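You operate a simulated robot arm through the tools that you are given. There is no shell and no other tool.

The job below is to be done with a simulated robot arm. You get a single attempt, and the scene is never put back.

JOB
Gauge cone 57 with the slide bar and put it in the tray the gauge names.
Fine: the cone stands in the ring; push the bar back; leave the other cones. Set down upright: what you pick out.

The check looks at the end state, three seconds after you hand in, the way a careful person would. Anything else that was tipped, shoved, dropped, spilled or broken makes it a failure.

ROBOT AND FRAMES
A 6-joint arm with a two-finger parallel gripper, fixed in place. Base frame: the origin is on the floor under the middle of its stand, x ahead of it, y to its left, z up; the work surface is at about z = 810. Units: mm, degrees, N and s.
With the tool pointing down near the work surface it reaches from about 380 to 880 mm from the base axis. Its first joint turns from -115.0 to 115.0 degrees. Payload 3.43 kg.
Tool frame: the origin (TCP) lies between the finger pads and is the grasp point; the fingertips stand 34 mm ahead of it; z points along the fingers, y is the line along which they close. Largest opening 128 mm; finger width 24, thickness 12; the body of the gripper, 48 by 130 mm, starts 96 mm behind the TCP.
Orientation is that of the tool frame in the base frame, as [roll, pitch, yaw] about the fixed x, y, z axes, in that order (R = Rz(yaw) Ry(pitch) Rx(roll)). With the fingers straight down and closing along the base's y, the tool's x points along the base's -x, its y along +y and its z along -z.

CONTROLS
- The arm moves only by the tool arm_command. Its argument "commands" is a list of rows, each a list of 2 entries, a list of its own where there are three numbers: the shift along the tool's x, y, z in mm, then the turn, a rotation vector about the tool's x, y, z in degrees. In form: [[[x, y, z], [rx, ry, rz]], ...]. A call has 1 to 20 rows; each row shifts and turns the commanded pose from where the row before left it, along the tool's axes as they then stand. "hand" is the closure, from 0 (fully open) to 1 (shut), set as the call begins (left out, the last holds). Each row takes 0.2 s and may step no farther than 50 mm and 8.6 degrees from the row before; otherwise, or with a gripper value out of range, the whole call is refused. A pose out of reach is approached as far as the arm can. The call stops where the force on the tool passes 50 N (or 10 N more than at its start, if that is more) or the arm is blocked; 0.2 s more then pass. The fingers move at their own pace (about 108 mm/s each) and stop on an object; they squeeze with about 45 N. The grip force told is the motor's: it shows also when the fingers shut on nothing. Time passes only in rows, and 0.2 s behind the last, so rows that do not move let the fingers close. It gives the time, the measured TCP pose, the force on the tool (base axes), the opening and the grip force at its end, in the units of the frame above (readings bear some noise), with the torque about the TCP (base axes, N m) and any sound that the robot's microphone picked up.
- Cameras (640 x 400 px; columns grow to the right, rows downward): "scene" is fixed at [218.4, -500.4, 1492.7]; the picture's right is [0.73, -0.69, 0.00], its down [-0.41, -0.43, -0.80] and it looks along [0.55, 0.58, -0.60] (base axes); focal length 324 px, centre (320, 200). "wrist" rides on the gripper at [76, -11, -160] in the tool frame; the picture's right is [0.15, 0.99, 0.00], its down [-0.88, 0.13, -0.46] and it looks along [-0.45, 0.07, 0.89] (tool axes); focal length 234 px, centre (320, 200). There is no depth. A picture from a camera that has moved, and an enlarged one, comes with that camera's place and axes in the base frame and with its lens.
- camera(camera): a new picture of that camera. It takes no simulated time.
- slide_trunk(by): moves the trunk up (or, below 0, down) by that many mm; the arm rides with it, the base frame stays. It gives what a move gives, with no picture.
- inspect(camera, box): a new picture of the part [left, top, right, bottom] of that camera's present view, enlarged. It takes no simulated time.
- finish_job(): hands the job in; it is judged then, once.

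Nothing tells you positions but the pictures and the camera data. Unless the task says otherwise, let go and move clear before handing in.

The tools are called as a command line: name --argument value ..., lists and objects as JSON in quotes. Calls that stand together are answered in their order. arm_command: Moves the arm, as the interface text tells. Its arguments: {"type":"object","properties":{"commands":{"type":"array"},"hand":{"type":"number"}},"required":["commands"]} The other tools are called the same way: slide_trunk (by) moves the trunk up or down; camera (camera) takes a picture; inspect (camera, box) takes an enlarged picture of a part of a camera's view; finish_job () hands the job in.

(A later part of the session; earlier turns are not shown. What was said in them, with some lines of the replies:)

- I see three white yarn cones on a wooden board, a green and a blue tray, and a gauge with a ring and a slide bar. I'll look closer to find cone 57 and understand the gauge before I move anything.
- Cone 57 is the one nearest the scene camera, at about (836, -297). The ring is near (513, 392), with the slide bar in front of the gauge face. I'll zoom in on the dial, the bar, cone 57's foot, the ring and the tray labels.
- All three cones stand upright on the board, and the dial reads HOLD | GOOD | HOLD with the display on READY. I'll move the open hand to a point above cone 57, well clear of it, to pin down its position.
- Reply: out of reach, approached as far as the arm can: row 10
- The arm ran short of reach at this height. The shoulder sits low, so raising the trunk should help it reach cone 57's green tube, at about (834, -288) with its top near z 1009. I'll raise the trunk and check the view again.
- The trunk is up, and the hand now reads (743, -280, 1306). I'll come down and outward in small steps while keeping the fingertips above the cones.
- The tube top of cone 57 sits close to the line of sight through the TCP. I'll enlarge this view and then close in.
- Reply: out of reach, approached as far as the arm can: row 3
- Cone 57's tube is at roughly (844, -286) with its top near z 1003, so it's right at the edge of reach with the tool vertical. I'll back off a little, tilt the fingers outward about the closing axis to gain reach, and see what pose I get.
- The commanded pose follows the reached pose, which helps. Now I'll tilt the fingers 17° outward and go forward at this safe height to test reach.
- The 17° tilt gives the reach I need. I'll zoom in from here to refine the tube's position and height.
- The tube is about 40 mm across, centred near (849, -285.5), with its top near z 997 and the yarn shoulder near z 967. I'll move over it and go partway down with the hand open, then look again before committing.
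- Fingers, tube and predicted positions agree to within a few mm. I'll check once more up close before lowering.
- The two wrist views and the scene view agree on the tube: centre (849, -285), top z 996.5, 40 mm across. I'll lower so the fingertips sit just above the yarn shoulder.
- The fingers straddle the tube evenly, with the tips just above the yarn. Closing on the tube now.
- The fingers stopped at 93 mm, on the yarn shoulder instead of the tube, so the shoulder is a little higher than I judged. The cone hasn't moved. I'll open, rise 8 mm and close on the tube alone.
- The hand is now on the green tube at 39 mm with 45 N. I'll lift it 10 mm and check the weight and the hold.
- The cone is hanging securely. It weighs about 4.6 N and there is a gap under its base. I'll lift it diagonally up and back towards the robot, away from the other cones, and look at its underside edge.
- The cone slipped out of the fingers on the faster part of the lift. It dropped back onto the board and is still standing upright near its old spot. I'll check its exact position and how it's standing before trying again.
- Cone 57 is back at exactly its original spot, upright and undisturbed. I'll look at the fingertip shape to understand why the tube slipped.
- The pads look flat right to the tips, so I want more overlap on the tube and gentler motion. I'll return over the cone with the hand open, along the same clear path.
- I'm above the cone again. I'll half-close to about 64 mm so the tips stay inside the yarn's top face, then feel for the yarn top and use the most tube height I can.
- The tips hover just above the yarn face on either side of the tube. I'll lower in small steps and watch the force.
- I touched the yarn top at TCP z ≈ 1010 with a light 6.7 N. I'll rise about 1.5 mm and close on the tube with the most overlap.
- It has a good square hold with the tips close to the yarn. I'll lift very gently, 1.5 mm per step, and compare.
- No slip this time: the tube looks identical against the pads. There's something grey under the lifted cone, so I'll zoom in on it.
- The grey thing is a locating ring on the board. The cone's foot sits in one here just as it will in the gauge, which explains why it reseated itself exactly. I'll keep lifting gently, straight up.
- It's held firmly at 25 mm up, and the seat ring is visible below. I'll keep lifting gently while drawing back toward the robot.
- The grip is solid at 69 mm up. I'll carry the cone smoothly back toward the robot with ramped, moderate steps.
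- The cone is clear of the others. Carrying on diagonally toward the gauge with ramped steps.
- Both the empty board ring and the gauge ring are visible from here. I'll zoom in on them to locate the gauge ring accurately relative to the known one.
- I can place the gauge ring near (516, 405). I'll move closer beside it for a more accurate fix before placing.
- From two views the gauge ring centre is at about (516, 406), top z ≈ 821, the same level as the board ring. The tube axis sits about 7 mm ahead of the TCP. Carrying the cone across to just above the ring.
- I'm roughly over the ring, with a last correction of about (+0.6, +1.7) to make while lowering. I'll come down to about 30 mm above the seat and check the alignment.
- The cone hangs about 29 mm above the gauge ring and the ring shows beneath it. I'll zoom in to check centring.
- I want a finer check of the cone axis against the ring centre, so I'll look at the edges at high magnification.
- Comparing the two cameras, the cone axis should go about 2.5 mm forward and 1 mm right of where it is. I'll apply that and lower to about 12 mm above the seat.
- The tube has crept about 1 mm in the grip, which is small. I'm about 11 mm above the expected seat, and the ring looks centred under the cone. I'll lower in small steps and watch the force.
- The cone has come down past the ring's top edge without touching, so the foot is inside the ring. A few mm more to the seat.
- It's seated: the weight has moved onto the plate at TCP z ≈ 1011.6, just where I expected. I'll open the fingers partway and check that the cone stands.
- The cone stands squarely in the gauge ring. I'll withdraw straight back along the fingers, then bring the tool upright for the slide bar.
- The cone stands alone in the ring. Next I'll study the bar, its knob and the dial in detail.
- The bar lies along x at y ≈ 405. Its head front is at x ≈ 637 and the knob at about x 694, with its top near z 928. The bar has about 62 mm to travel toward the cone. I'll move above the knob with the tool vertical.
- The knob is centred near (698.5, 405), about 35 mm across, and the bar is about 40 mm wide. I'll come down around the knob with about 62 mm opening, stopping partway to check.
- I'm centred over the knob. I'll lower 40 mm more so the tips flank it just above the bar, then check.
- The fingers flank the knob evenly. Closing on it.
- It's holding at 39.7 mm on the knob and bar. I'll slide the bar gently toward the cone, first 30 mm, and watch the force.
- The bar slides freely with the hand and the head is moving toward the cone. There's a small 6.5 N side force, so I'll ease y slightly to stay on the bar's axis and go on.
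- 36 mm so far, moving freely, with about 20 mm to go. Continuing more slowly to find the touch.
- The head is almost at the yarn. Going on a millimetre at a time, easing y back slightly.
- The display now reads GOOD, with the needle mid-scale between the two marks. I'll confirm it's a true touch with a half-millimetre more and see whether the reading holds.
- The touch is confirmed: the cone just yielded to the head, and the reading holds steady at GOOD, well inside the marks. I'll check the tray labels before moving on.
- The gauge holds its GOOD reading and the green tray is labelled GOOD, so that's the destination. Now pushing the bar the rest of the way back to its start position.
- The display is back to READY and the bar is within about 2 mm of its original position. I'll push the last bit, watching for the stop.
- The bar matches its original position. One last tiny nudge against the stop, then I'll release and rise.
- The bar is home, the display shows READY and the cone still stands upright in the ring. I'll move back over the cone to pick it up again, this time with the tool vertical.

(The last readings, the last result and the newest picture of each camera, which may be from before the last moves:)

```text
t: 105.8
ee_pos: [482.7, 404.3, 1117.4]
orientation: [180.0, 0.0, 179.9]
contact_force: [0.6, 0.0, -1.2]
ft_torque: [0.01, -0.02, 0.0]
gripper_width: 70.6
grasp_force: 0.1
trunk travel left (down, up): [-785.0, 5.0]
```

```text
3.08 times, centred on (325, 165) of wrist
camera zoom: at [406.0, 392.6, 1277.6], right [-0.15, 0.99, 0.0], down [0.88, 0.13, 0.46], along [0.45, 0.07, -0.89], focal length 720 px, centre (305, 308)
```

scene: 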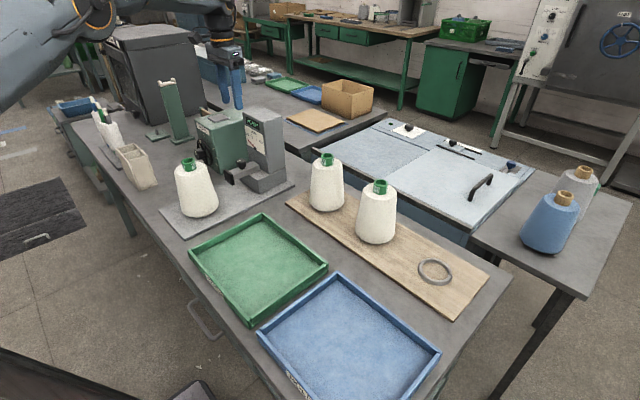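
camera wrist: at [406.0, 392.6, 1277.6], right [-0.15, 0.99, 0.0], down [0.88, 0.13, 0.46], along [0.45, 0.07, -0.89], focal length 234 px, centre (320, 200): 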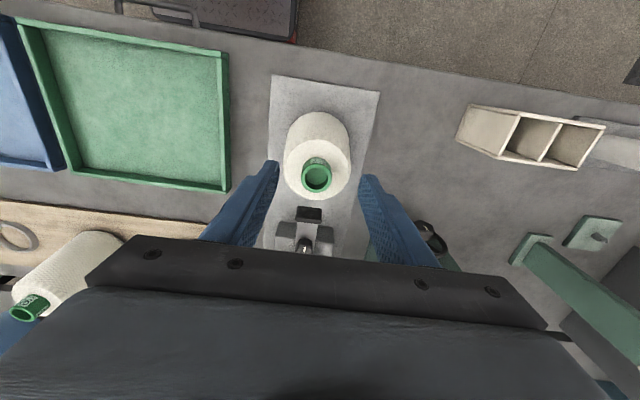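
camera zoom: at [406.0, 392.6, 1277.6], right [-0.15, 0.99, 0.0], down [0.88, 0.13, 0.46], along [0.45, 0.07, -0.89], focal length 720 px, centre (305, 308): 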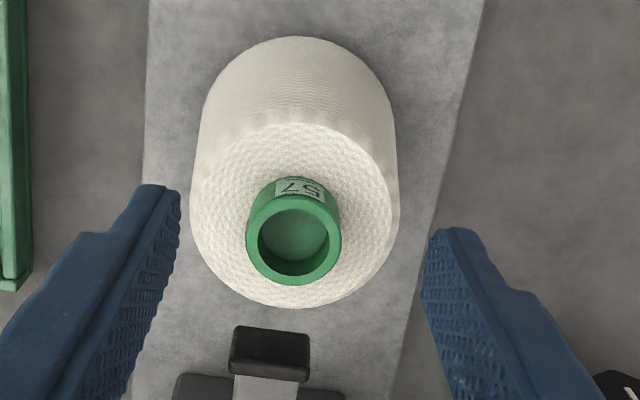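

The tube is at (515.8, 404.4). I'll centre over it and descend to just above the yarn.

arm_command --commands '[[[-17, 0.4, 0], [0, 0, 0]], [[-16.8, 0.4, 0], [0, 0, 0]], [[0, 0, 0], [0, 0, 0]], [[0, 0, 25], [0, 0, 0]], [[0, 0, 30], [0, 0, 0]], [[0, 0, 25], [0, 0, 0]], [[0, 0, 15], [0, 0, 0]], [[0, 0, 6], [0, 0, 0]], [[0, 0, 0], [0, 0, 0]], [[0, 0, 0], [0, 0, 0]]]' --hand 0.5

inspect --camera "wrist" --box '[270, 130, 370, 240]'

inspect --camera "scene" --box '[165, 120, 235, 175]'

```text
t: 108.0
ee_pos: [516.6, 403.6, 1017.9]
orientation: [-180.0, 0.1, -179.9]
contact_force: [-0.3, -0.1, 0.6]
ft_torque: [0.02, 0.03, 0.0]
gripper_width: 64.1
grasp_force: 0.0
trunk travel left (down, up): [-785.0, 5.0]
```

```text
3.64 times, centred on (320, 185) of wrist
camera zoom: at [439.8, 393.2, 1177.2], right [-0.15, 0.99, 0.0], down [0.88, 0.13, 0.46], along [0.45, 0.07, -0.89], focal length 852 px, centre (320, 254)
```

zoom: 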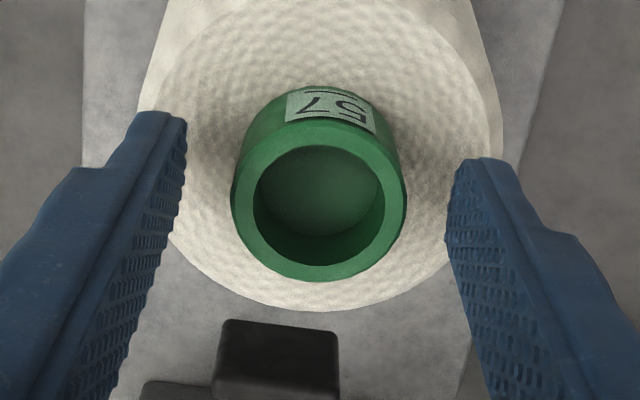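

```text
7.27 times, centred on (200, 148) of scene
camera zoom: at [218.4, -500.4, 1492.7], right [0.73, -0.69, 0.0], down [-0.41, -0.43, -0.8], along [0.55, 0.58, -0.6], focal length 2353 px, centre (1193, 582)
```

zoom: 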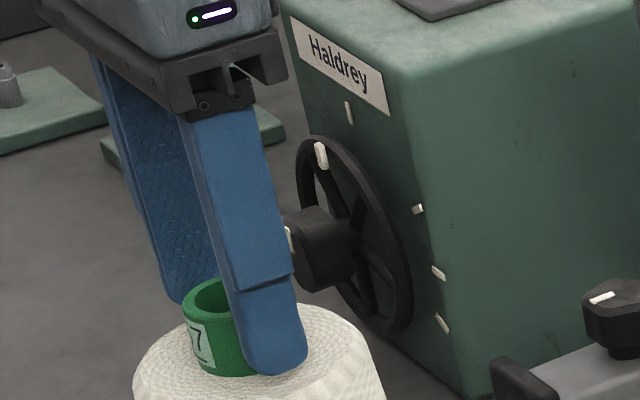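

I'm well centred on the tube at (516.5, 404.3). Feeling down for the yarn top again.

arm_command --commands '[[[-0.5, 0, 1], [0, 0, 0]], [[0, 0, 1], [0, 0, 0]], [[0, 0, 1], [0, 0, 0]], [[0, 0, 1], [0, 0, 0]], [[0, 0, 0], [0, 0, 0]]]'

arm_command --commands '[[[0, 0, 1], [0, 0, 0]], [[0, 0, 0], [0, 0, 0]]]'

arm_command --commands '[[[0, 0, 1], [0, 0, 0]], [[0, 0, 0], [0, 0, 0]]]'

arm_command --commands '[[[0, 0, 1], [0, 0, 0]], [[0, 0, 0], [0, 0, 0]]]'

```text
t: 109.2
ee_pos: [517.4, 404.8, 1013.8]
orientation: [180.0, 0.0, 180.0]
contact_force: [0.6, -0.4, 0.1]
ft_torque: [0.0, 0.01, 0.01]
gripper_width: 64.0
grasp_force: 0.1
trunk travel left (down, up): [-785.0, 5.0]
```

```text
t: 109.8
ee_pos: [518.4, 404.0, 1013.1]
orientation: [180.0, 0.0, -180.0]
contact_force: [-0.1, -0.9, 0.7]
ft_torque: [0.03, 0.01, 0.0]
gripper_width: 64.0
grasp_force: 0.1
trunk travel left (down, up): [-785.0, 5.0]
```

```text
t: 110.4
ee_pos: [517.0, 404.7, 1011.0]
orientation: [-179.9, 0.0, 179.9]
contact_force: [-0.1, -0.4, 0.3]
ft_torque: [0.01, 0.03, -0.02]
gripper_width: 64.1
grasp_force: 0.0
trunk travel left (down, up): [-785.0, 5.0]
```

```text
t: 111.0
ee_pos: [517.8, 405.2, 1010.7]
orientation: [179.9, 0.0, 179.9]
contact_force: [0.2, 0.5, 0.4]
ft_torque: [0.01, -0.01, 0.03]
gripper_width: 64.1
grasp_force: 0.0
trunk travel left (down, up): [-785.0, 5.0]
```

arm_command --commands '[[[0, 0, 1], [0, 0, 0]], [[0, 0, 0], [0, 0, 0]]]'

arm_command --commands '[[[0, 0, 1], [0, 0, 0]], [[0, 0, 0], [0, 0, 0]]]'

```text
t: 111.6
ee_pos: [516.9, 404.8, 1008.9]
orientation: [180.0, 0.0, -179.9]
contact_force: [-0.5, -0.2, 0.8]
ft_torque: [0.02, 0.03, -0.01]
gripper_width: 64.2
grasp_force: 0.0
trunk travel left (down, up): [-785.0, 5.0]
```

```text
t: 112.2
ee_pos: [517.1, 403.5, 1007.2]
orientation: [-179.9, 0.0, -179.9]
contact_force: [0.1, -0.1, 0.2]
ft_torque: [0.03, -0.03, -0.02]
gripper_width: 64.1
grasp_force: 0.1
trunk travel left (down, up): [-785.0, 5.0]
```

arm_command --commands '[[[0, 0, 1], [0, 0, 0]], [[0, 0, 0], [0, 0, 0]]]'

arm_command --commands '[[[0, 0, 1], [0, 0, 0]], [[0, 0, 0], [0, 0, 0]]]'

inspect --camera "scene" --box '[165, 120, 235, 175]'

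```text
t: 112.8
ee_pos: [517.4, 405.3, 1008.0]
orientation: [-180.0, 0.0, 180.0]
contact_force: [-0.2, -1.3, 3.8]
ft_torque: [-0.09, 0.06, -0.02]
gripper_width: 64.0
grasp_force: 0.1
trunk travel left (down, up): [-785.0, 5.0]
```

```text
t: 113.4
ee_pos: [517.9, 404.3, 1007.8]
orientation: [180.0, 0.2, -179.9]
contact_force: [-1.0, -0.2, 15.7]
ft_torque: [-0.41, 0.17, -0.04]
gripper_width: 64.1
grasp_force: 0.1
trunk travel left (down, up): [-785.0, 5.0]
```

```text
7.27 times, centred on (200, 148) of scene
camera zoom: at [218.4, -500.4, 1492.7], right [0.73, -0.69, 0.0], down [-0.41, -0.43, -0.8], along [0.55, 0.58, -0.6], focal length 2353 px, centre (1193, 582)
```

zoom: 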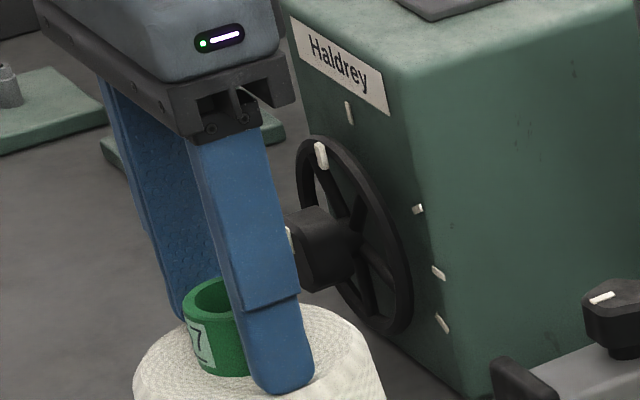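

Touched the yarn top at TCP z ≈ 1007.3. I'll rise to 1 mm clear of it and close on the tube with the full overlap.

arm_command --commands '[[[0, 0, -2.0], [0, 0, 0]], [[0, 0, 0], [0, 0, 0]], [[0, 0, 0], [0, 0, 0]]]'

arm_command --commands '[[[0, 0, 0], [0, 0, 0]], [[0, 0, 0], [0, 0, 0]], [[0, 0, 0], [0, 0, 0]], [[0, 0, 0], [0, 0, 0]]]' --hand 1

inspect --camera "wrist" --box '[270, 130, 370, 240]'

inspect --camera "scene" --box '[150, 120, 260, 230]'

```text
t: 114.2
ee_pos: [516.1, 404.0, 1008.0]
orientation: [-179.9, -0.1, -179.8]
contact_force: [-0.3, 0.1, 1.3]
ft_torque: [-0.01, 0.01, 0.02]
gripper_width: 64.2
grasp_force: 0.1
trunk travel left (down, up): [-785.0, 5.0]
```

```text
t: 115.2
ee_pos: [517.7, 404.9, 1009.1]
orientation: [180.0, 0.0, 179.9]
contact_force: [-0.2, -0.3, -0.7]
ft_torque: [0.1, 0.09, 0.05]
gripper_width: 39.0
grasp_force: 45.0
trunk travel left (down, up): [-785.0, 5.0]
```

```text
3.64 times, centred on (320, 185) of wrist
camera zoom: at [440.4, 393.3, 1168.5], right [-0.15, 0.99, 0.0], down [0.88, 0.13, 0.46], along [0.45, 0.07, -0.89], focal length 852 px, centre (320, 254)
```

zoom: 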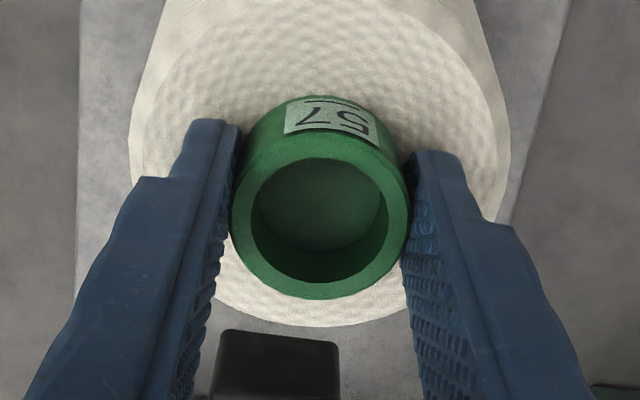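

```text
3.64 times, centred on (205, 175) of scene
camera zoom: at [218.4, -500.4, 1492.7], right [0.73, -0.69, 0.0], down [-0.41, -0.43, -0.8], along [0.55, 0.58, -0.6], focal length 1176 px, centre (738, 291)
```

zoom: 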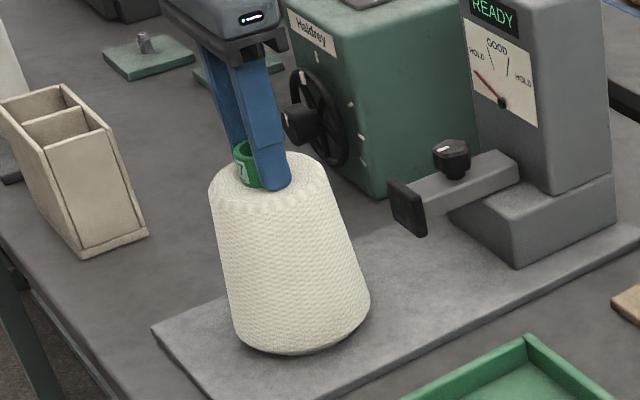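

It's gripped at 39 mm. Lifting gently, straight up out of the ring.

arm_command --commands '[[[0, 0, -1], [0, 0, 0]], [[0, 0, -1.5], [0, 0, 0]], [[0, 0, -1.5], [0, 0, 0]], [[0, 0, -2], [0, 0, 0]], [[0, 0, -2], [0, 0, 0]], [[0, 0, -2], [0, 0, 0]], [[0, 0, -2], [0, 0, 0]], [[0, 0, -2], [0, 0, 0]], [[0, 0, -2], [0, 0, 0]], [[0, 0, -2], [0, 0, 0]], [[0, 0, -2], [0, 0, 0]], [[0, 0, -2], [0, 0, 0]], [[0, 0, -2], [0, 0, 0]], [[0, 0, -2], [0, 0, 0]], [[0, 0, -2], [0, 0, 0]], [[0, 0, -1], [0, 0, 0]], [[0, 0, 0], [0, 0, 0]], [[0, 0, 0], [0, 0, 0]]]'

inspect --camera "wrist" --box '[270, 130, 370, 240]'

inspect --camera "scene" --box '[150, 120, 260, 230]'

```text
t: 119.0
ee_pos: [517.3, 404.1, 1036.9]
orientation: [180.0, 0.0, 179.9]
contact_force: [-0.1, 0.2, -5.2]
ft_torque: [0.01, 0.02, -0.02]
gripper_width: 39.0
grasp_force: 44.6
trunk travel left (down, up): [-785.0, 5.0]
```

```text
3.64 times, centred on (320, 185) of wrist
camera zoom: at [440.7, 393.9, 1197.6], right [-0.15, 0.99, 0.0], down [0.88, 0.13, 0.46], along [0.45, 0.07, -0.89], focal length 852 px, centre (320, 254)
```

zoom: 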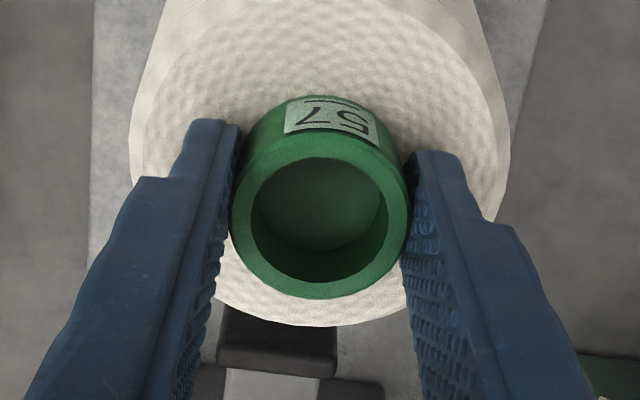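

```text
3.64 times, centred on (205, 175) of scene
camera zoom: at [218.4, -500.4, 1492.7], right [0.73, -0.69, 0.0], down [-0.41, -0.43, -0.8], along [0.55, 0.58, -0.6], focal length 1176 px, centre (738, 291)
```

zoom: 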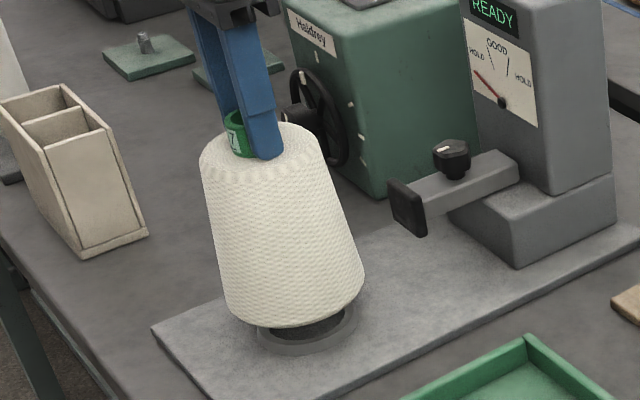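

The cone is held without slip, 29 mm up. The green GOOD tray spans roughly x 393–643 and y -100–218, with its centre near (518, 60). I'll lift higher and then carry the cone across.

arm_command --commands '[[[0, 0, -1.5], [0, 0, 0]], [[0, 0, -2.5], [0, 0, 0]], [[0, 0, -3.5], [0, 0, 0]], [[0, 0, -4], [0, 0, 0]], [[0, 0, -4], [0, 0, 0]], [[0, 0, -4], [0, 0, 0]], [[0, 0, -4], [0, 0, 0]], [[0, 0, -4], [0, 0, 0]], [[0, 0, -4], [0, 0, 0]], [[0, 0, -4], [0, 0, 0]], [[0, 0, -4], [0, 0, 0]], [[0, 0, -4], [0, 0, 0]], [[0, 0, -4], [0, 0, 0]], [[0, 0, -3.5], [0, 0, 0]], [[0, 0, -2.5], [0, 0, 0]], [[0, 0, -1.5], [0, 0, 0]], [[0, 0, 0], [0, 0, 0]], [[0, 0, 0], [0, 0, 0]]]'

arm_command --commands '[[[0, -2, 0], [0, 0, 0]], [[0, -4.5, 0], [0, 0, 0]], [[0, -7, 0], [0, 0, 0]], [[0, -9, 0], [0, 0, 0]], [[0, -10, 0], [0, 0, 0]], [[0, -10, 0], [0, 0, 0]], [[0, -10, 0], [0, 0, 0]], [[0, -10, 0], [0, 0, 0]], [[0, -10, 0], [0, 0, 0]], [[0, -10, 0], [0, 0, 0]], [[0, -10, 0], [0, 0, 0]], [[0, -10, 0], [0, 0, 0]], [[0, -10, 0], [0, 0, 0]], [[0, -10, 0], [0, 0, 0]], [[0, -10, 0], [0, 0, 0]], [[0, -9, 0], [0, 0, 0]], [[0, -7, 0], [0, 0, 0]], [[0, -4.5, 0], [0, 0, 0]], [[0, -2, 0], [0, 0, 0]], [[0, 0, 0], [0, 0, 0]]]'

inspect --camera "wrist" --box '[270, 130, 370, 240]'

camera --camera "scene"

```text
t: 122.8
ee_pos: [517.3, 405.4, 1093.1]
orientation: [-180.0, 0.0, -179.9]
contact_force: [-0.1, 0.0, -5.2]
ft_torque: [0.0, 0.01, 0.01]
gripper_width: 39.2
grasp_force: 45.3
trunk travel left (down, up): [-785.0, 5.0]
```

```text
t: 127.0
ee_pos: [517.2, 248.9, 1093.0]
orientation: [180.0, 0.1, 180.0]
contact_force: [0.6, 0.2, -5.4]
ft_torque: [0.02, 0.03, -0.03]
gripper_width: 39.1
grasp_force: 45.6
trunk travel left (down, up): [-785.0, 5.0]
```

```text
3.64 times, centred on (320, 185) of wrist
camera zoom: at [440.8, 238.5, 1252.9], right [-0.15, 0.99, 0.0], down [0.88, 0.13, 0.46], along [0.45, 0.07, -0.89], focal length 852 px, centre (320, 254)
```

zoom: 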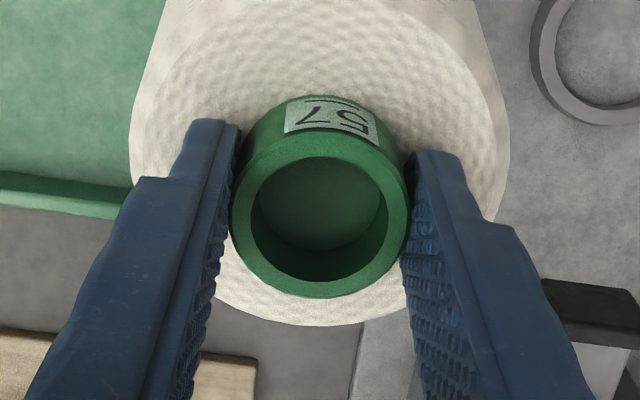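

```text
taken
```

scene: 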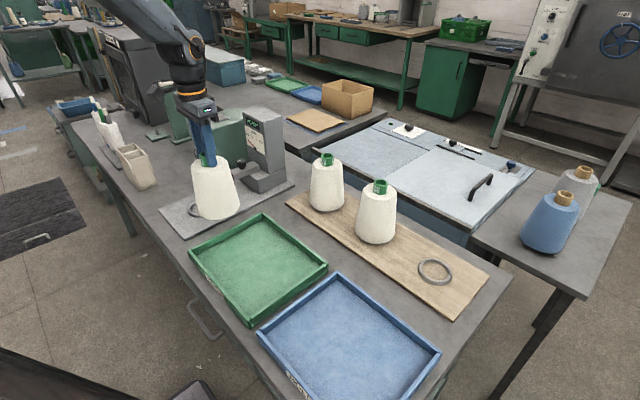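

The hold is steady. On to the centre of the green tray.

arm_command --commands '[[[0, -2, 0], [0, 0, 0]], [[0, -4.5, 0], [0, 0, 0]], [[0, -7, 0], [0, 0, 0]], [[0, -9, 0], [0, 0, 0]], [[0, -12, 0], [0, 0, 0]], [[0, -12, 0], [0, 0, 0]], [[0, -12, 0], [0, 0, 0]], [[0, -12, 0], [0, 0, 0]], [[0, -12, 0], [0, 0, 0]], [[0, -12, 0], [0, 0, 0]], [[0, -12, 0], [0, 0, 0]], [[0, -12, 0], [0, 0, 0]], [[0, -12, 0], [0, 0, 0]], [[0, -12, 0], [0, 0, 0]], [[0, -12, 0], [0, 0, 0]], [[0, -12, 0], [0, 0, 0]], [[0, -9, 0], [0, 0, 0]], [[0, -7, 0], [0, 0, 0]], [[0, -4.5, 0], [0, 0, 0]], [[0, -2, 0], [0, 0, 0]]]'

arm_command --commands '[[[0, 0, 0], [0, 0, 0]]]'

camera --camera "wrist"

camera --camera "scene"

```text
t: 131.2
ee_pos: [518.2, 60.0, 1092.1]
orientation: [180.0, 0.0, -180.0]
contact_force: [-0.4, 0.2, -3.9]
ft_torque: [0.01, -0.02, 0.0]
gripper_width: 39.0
grasp_force: 44.9
trunk travel left (down, up): [-785.0, 5.0]
```

```text
t: 131.6
ee_pos: [518.0, 61.4, 1091.7]
orientation: [-180.0, -0.1, 180.0]
contact_force: [0.0, 1.0, -5.2]
ft_torque: [0.0, -0.05, 0.02]
gripper_width: 39.3
grasp_force: 44.4
trunk travel left (down, up): [-785.0, 5.0]
```

```text
taken
camera wrist: at [441.0, 48.9, 1252.7], right [-0.15, 0.99, 0.0], down [0.88, 0.13, 0.46], along [0.45, 0.07, -0.89], focal length 234 px, centre (320, 200)
```

wrist: 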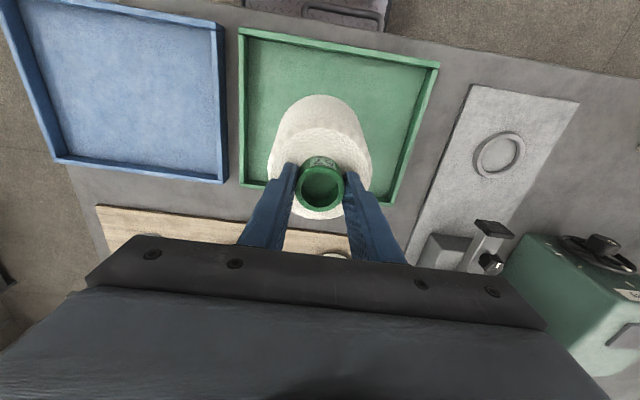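

```text
taken
```

scene: 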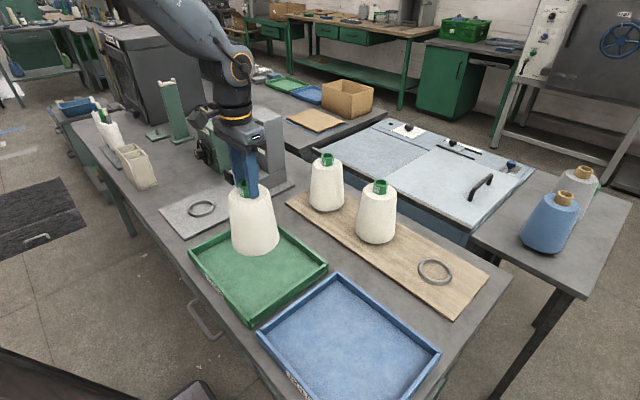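

I'm over the green tray, which is centred near (518, 72). I'll lower smoothly toward the tray floor, nudging 10 mm toward the middle.

arm_command --commands '[[[0, 1, 1.5], [0, 0, 0]], [[0, 1.5, 3], [0, 0, 0]], [[0, 2, 4], [0, 0, 0]], [[0, 2, 4.5], [0, 0, 0]], [[0, 2, 4.5], [0, 0, 0]], [[0, 1.5, 4.5], [0, 0, 0]], [[0, 1, 4.5], [0, 0, 0]], [[0, 0, 4.5], [0, 0, 0]], [[0, 0, 4.5], [0, 0, 0]], [[0, 0, 4.5], [0, 0, 0]], [[0, 0, 4.5], [0, 0, 0]], [[0, 0, 4.5], [0, 0, 0]], [[0, 0, 4.5], [0, 0, 0]], [[0, 0, 4.5], [0, 0, 0]], [[0, 0, 4], [0, 0, 0]], [[0, 0, 3.5], [0, 0, 0]], [[0, 0, 2.5], [0, 0, 0]], [[0, 0, 1.5], [0, 0, 0]], [[0, 0, 0], [0, 0, 0]], [[0, 0, 0], [0, 0, 0]]]'

inspect --camera "scene" --box '[180, 160, 340, 330]'

inspect --camera "wrist" --box '[270, 130, 370, 240]'

```text
t: 135.8
ee_pos: [518.5, 71.7, 1023.2]
orientation: [-180.0, 0.0, -180.0]
contact_force: [-0.2, 0.7, -4.4]
ft_torque: [0.03, -0.02, 0.02]
gripper_width: 39.4
grasp_force: 45.1
trunk travel left (down, up): [-785.0, 5.0]
```

```text
2.35 times, centred on (260, 245) of scene
camera zoom: at [218.4, -500.4, 1492.7], right [0.73, -0.69, 0.0], down [-0.41, -0.43, -0.8], along [0.55, 0.58, -0.6], focal length 761 px, centre (461, 94)
```

zoom: 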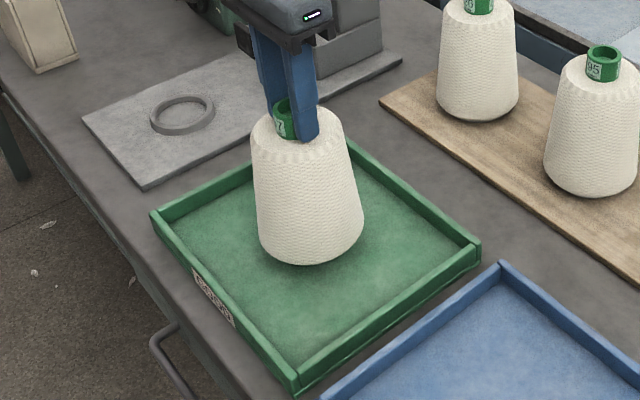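

```text
3.64 times, centred on (320, 185) of wrist
camera zoom: at [440.9, 60.3, 1183.2], right [-0.15, 0.99, 0.0], down [0.88, 0.13, 0.46], along [0.45, 0.07, -0.89], focal length 852 px, centre (320, 254)
```

zoom: 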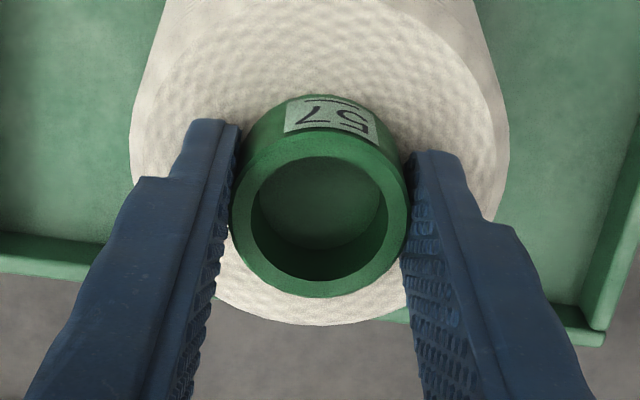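

The cone is well inside the tray, upright and close to the floor. Lowering in small steps until it takes the weight.

arm_command --commands '[[[0, 0, 1.5], [0, 0, 0]], [[0, 0, 1.5], [0, 0, 0]], [[0, 0, 1.5], [0, 0, 0]], [[0, 0, 1.5], [0, 0, 0]], [[0, 0, 1], [0, 0, 0]], [[0, 0, 1], [0, 0, 0]], [[0, 0, 0], [0, 0, 0]]]'

arm_command --commands '[[[0, 0, 1], [0, 0, 0]], [[0, 0, 1], [0, 0, 0]], [[0, 0, 0], [0, 0, 0]]]'

arm_command --commands '[[[0, 0, 1], [0, 0, 0]], [[0, 0, 1], [0, 0, 0]], [[0, 0, 0], [0, 0, 0]]]'

arm_command --commands '[[[0, 0, 1], [0, 0, 0]], [[0, 0, 0], [0, 0, 0]]]'

```text
t: 137.4
ee_pos: [518.0, 70.8, 1015.6]
orientation: [180.0, 0.0, -179.9]
contact_force: [-0.4, -0.1, -4.8]
ft_torque: [-0.03, 0.02, -0.01]
gripper_width: 39.0
grasp_force: 45.5
trunk travel left (down, up): [-785.0, 5.0]
```

```text
t: 138.2
ee_pos: [520.0, 70.3, 1013.6]
orientation: [-180.0, 0.0, -179.9]
contact_force: [0.0, 0.6, -5.0]
ft_torque: [0.03, -0.03, 0.0]
gripper_width: 39.2
grasp_force: 45.2
trunk travel left (down, up): [-785.0, 5.0]
```

```text
t: 139.0
ee_pos: [516.4, 71.9, 1011.3]
orientation: [179.9, 0.0, 180.0]
contact_force: [-0.5, 0.9, -4.8]
ft_torque: [-0.01, -0.01, 0.0]
gripper_width: 39.0
grasp_force: 44.6
trunk travel left (down, up): [-785.0, 5.0]
```

```text
t: 139.6
ee_pos: [517.8, 71.2, 1010.5]
orientation: [179.9, -0.1, -180.0]
contact_force: [0.9, -1.0, -4.2]
ft_torque: [0.02, 0.0, 0.02]
gripper_width: 39.2
grasp_force: 44.5
trunk travel left (down, up): [-785.0, 5.0]
```

arm_command --commands '[[[0, 0, 1], [0, 0, 0]], [[0, 0, 0], [0, 0, 0]]]'

arm_command --commands '[[[0, 0, 1], [0, 0, 0]], [[0, 0, 0], [0, 0, 0]]]'

arm_command --commands '[[[0, 0, 1], [0, 0, 0]], [[0, 0, 0], [0, 0, 0]]]'

inspect --camera "scene" --box '[220, 180, 300, 290]'

```text
t: 140.2
ee_pos: [517.3, 71.0, 1008.1]
orientation: [-180.0, -0.1, -180.0]
contact_force: [-0.4, 0.2, -4.4]
ft_torque: [0.02, -0.03, 0.02]
gripper_width: 38.8
grasp_force: 44.8
trunk travel left (down, up): [-785.0, 5.0]
```

```text
t: 140.8
ee_pos: [518.5, 71.3, 1008.2]
orientation: [-180.0, -0.1, 180.0]
contact_force: [-0.5, -0.6, -6.1]
ft_torque: [0.01, -0.05, 0.03]
gripper_width: 39.0
grasp_force: 45.2
trunk travel left (down, up): [-785.0, 5.0]
```

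```text
t: 141.4
ee_pos: [517.8, 71.2, 1007.2]
orientation: [-179.9, 0.0, -180.0]
contact_force: [-3.0, -0.3, 5.1]
ft_torque: [0.06, 0.45, 0.03]
gripper_width: 39.1
grasp_force: 45.8
trunk travel left (down, up): [-785.0, 5.0]
```

```text
3.64 times, centred on (260, 235) of scene
camera zoom: at [218.4, -500.4, 1492.7], right [0.73, -0.69, 0.0], down [-0.41, -0.43, -0.8], along [0.55, 0.58, -0.6], focal length 1176 px, centre (538, 73)
```

zoom: 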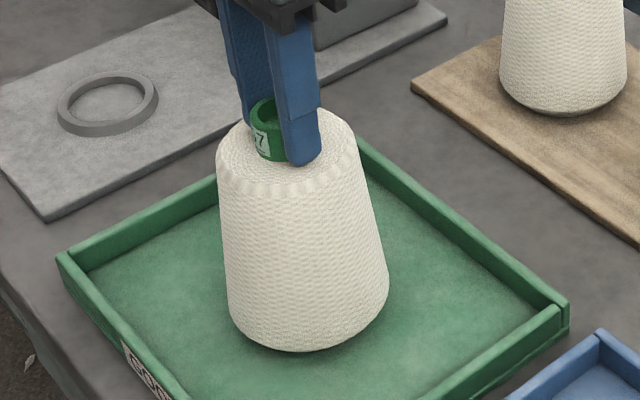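

The weight has come onto the tray floor, with 5 N upward after −5. I'll ease off half a millimetre and open the fingers.

arm_command --commands '[[[0, 0, -0.4], [0, 0, 0]], [[0, 0, 0], [0, 0, 0]]]'

arm_command --commands '[[[0, 0, 0], [0, 0, 0]], [[0, 0, 0], [0, 0, 0]], [[0, 0, 0], [0, 0, 0]]]' --hand 0.45

inspect --camera "scene" --box '[180, 160, 340, 330]'

inspect --camera "wrist" --box '[270, 130, 370, 240]'

```text
t: 142.0
ee_pos: [517.9, 71.8, 1007.2]
orientation: [180.0, 0.0, -180.0]
contact_force: [-2.0, -0.6, 1.4]
ft_torque: [-0.15, 0.16, -0.02]
gripper_width: 39.1
grasp_force: 44.9
trunk travel left (down, up): [-785.0, 5.0]
```

```text
t: 142.8
ee_pos: [518.4, 71.7, 1007.6]
orientation: [-180.0, 0.0, 179.9]
contact_force: [-0.2, 0.1, 0.4]
ft_torque: [-0.01, -0.01, -0.02]
gripper_width: 70.4
grasp_force: 0.0
trunk travel left (down, up): [-785.0, 5.0]
```

```text
2.35 times, centred on (260, 245) of scene
camera zoom: at [218.4, -500.4, 1492.7], right [0.73, -0.69, 0.0], down [-0.41, -0.43, -0.8], along [0.55, 0.58, -0.6], focal length 761 px, centre (461, 94)
```

zoom: 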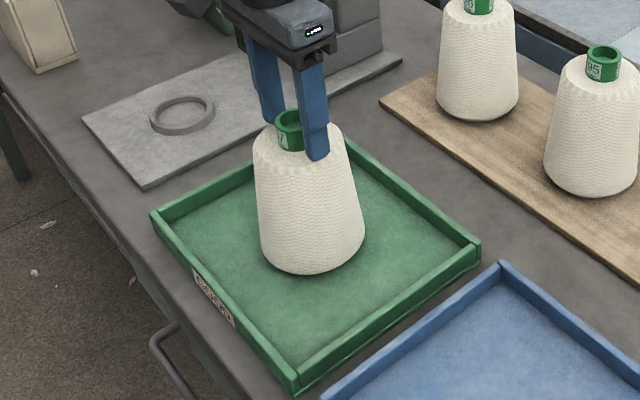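

```text
3.64 times, centred on (320, 185) of wrist
camera zoom: at [440.8, 60.2, 1167.7], right [-0.15, 0.99, 0.0], down [0.88, 0.13, 0.46], along [0.45, 0.07, -0.89], focal length 852 px, centre (320, 254)
```

zoom: 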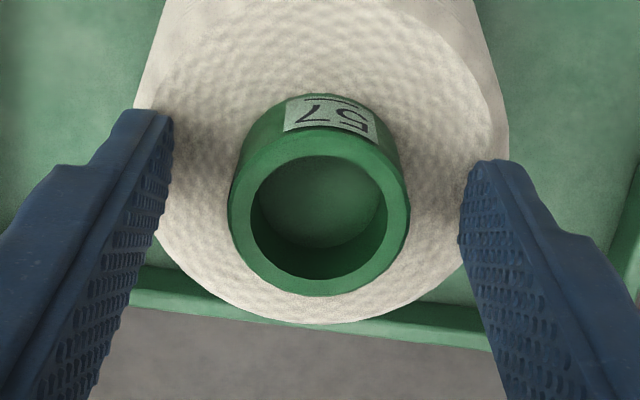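

Cone 57 stands upright in the green tray and the fingers are clear of the tube. Withdrawing straight up.

arm_command --commands '[[[0, 0, -3], [0, 0, 0]], [[0, 0, -8], [0, 0, 0]], [[0, 0, -20], [0, 0, 0]], [[0, 0, -35], [0, 0, 0]], [[0, 0, -45], [0, 0, 0]], [[0, 0, -45], [0, 0, 0]], [[0, 0, -30], [0, 0, 0]], [[0, 0, -10], [0, 0, 0]], [[0, 0, 0], [0, 0, 0]], [[0, 0, 0], [0, 0, 0]]]'

camera --camera "scene"

camera --camera "wrist"

inspect --camera "scene" --box '[180, 100, 340, 330]'

```text
t: 145.0
ee_pos: [518.0, 71.9, 1204.7]
orientation: [-180.0, 0.0, 180.0]
contact_force: [-0.6, -0.6, -0.9]
ft_torque: [-0.06, -0.02, 0.01]
gripper_width: 70.3
grasp_force: 0.1
trunk travel left (down, up): [-785.0, 5.0]
```

```text
taken
```

scene: 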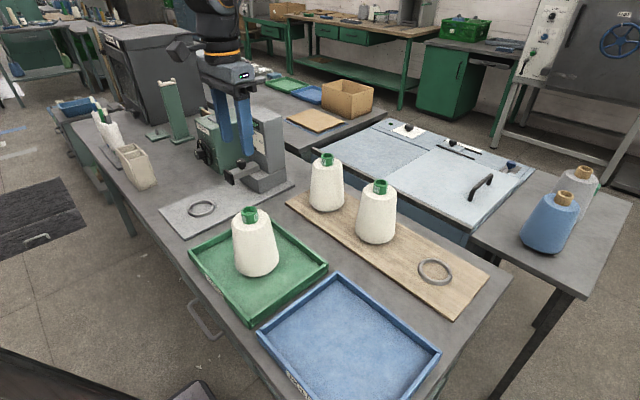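

```text
taken
camera wrist: at [440.9, 60.6, 1363.9], right [-0.15, 0.99, 0.0], down [0.88, 0.13, 0.46], along [0.45, 0.07, -0.89], focal length 234 px, centre (320, 200)
```

wrist: 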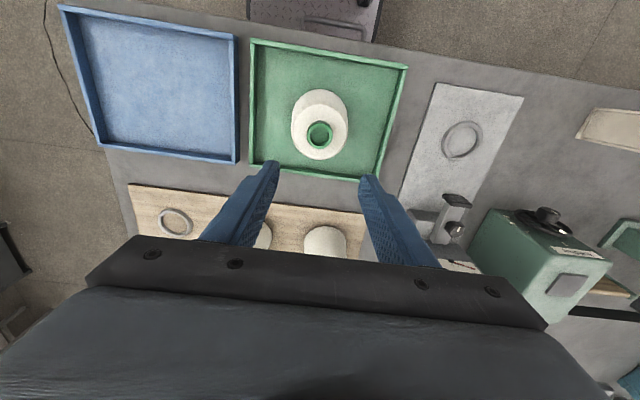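

```text
1.74 times, centred on (260, 215) of scene
camera zoom: at [218.4, -500.4, 1492.7], right [0.73, -0.69, 0.0], down [-0.41, -0.43, -0.8], along [0.55, 0.58, -0.6], focal length 563 px, centre (424, 174)
```

zoom: 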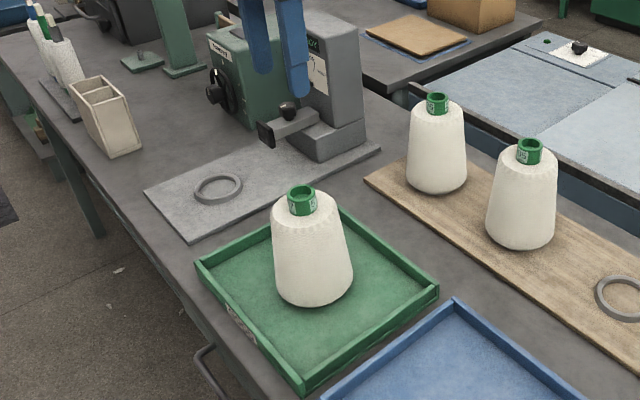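

Cone 57 stands upright in the GOOD tray, the other cones are untouched and the hand is clear. I'll check the gauge once more before handing in.

inspect --camera "scene" --box '[218, 150, 282, 190]'

inspect --camera "wrist" --box '[390, 170, 500, 280]'

```text
10.00 times, centred on (250, 170) of scene
camera zoom: at [218.4, -500.4, 1492.7], right [0.73, -0.69, 0.0], down [-0.41, -0.43, -0.8], along [0.55, 0.58, -0.6], focal length 3235 px, centre (1020, 500)
```

zoom: 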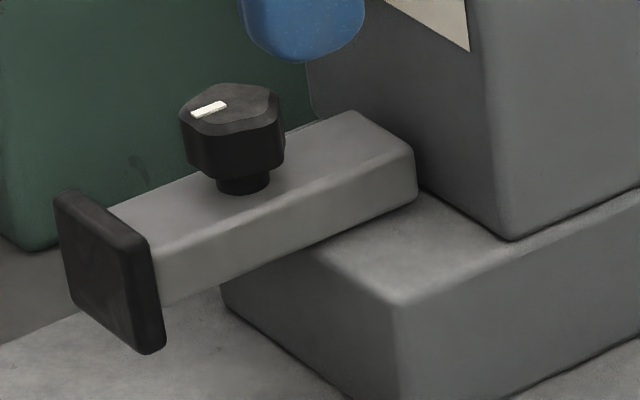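

```text
3.64 times, centred on (445, 225) of wrist
camera zoom: at [440.9, 60.6, 1363.9], right [-0.15, 0.99, 0.0], down [0.88, 0.13, 0.46], along [0.45, 0.07, -0.89], focal length 852 px, centre (-134, 109)
```

zoom: 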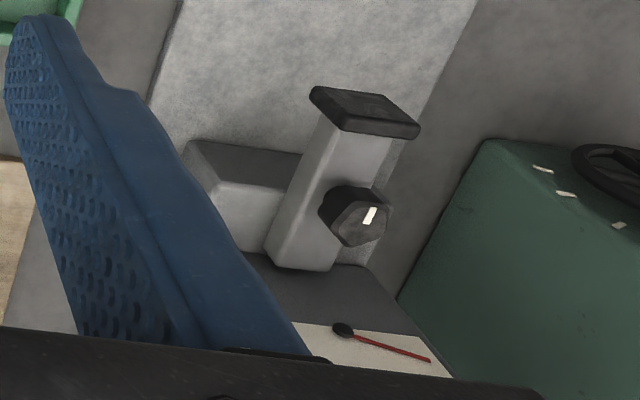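

The bar is back in its original position with the needle at rest. Cone 57 stands upright in the green GOOD tray, the other two cones are where they were, and the hand is clear, so I'm handing in.

finish_job

```text
The job is handed in.
```

Cone 57 gauged GOOD and is standing upright in the green tray, which is labelled GOOD. I've handed the job in.

- **Gauging:** the cone stood in the gauge ring and I slid the bar until it touched the yarn. The display went from READY to GOOD, with the needle between the two marks. The reading held when I pressed half a millimetre further.
- **Bar:** it is pushed back to its starting position, and the display returned to READY when I did that.
- **Other cones:** the other two cones are still on the board and were not touched.
- **One slip:** on the first lift cone 57 slid out of the fingers. It dropped no more than about 30 mm, straight back into its own seat ring on the board, and stayed upright. It showed no visible damage or shift, so I picked it up again with a deeper grip and slower moves.

The arm is clear above the tray. I raised the trunk 160 mm for reach and left it there.
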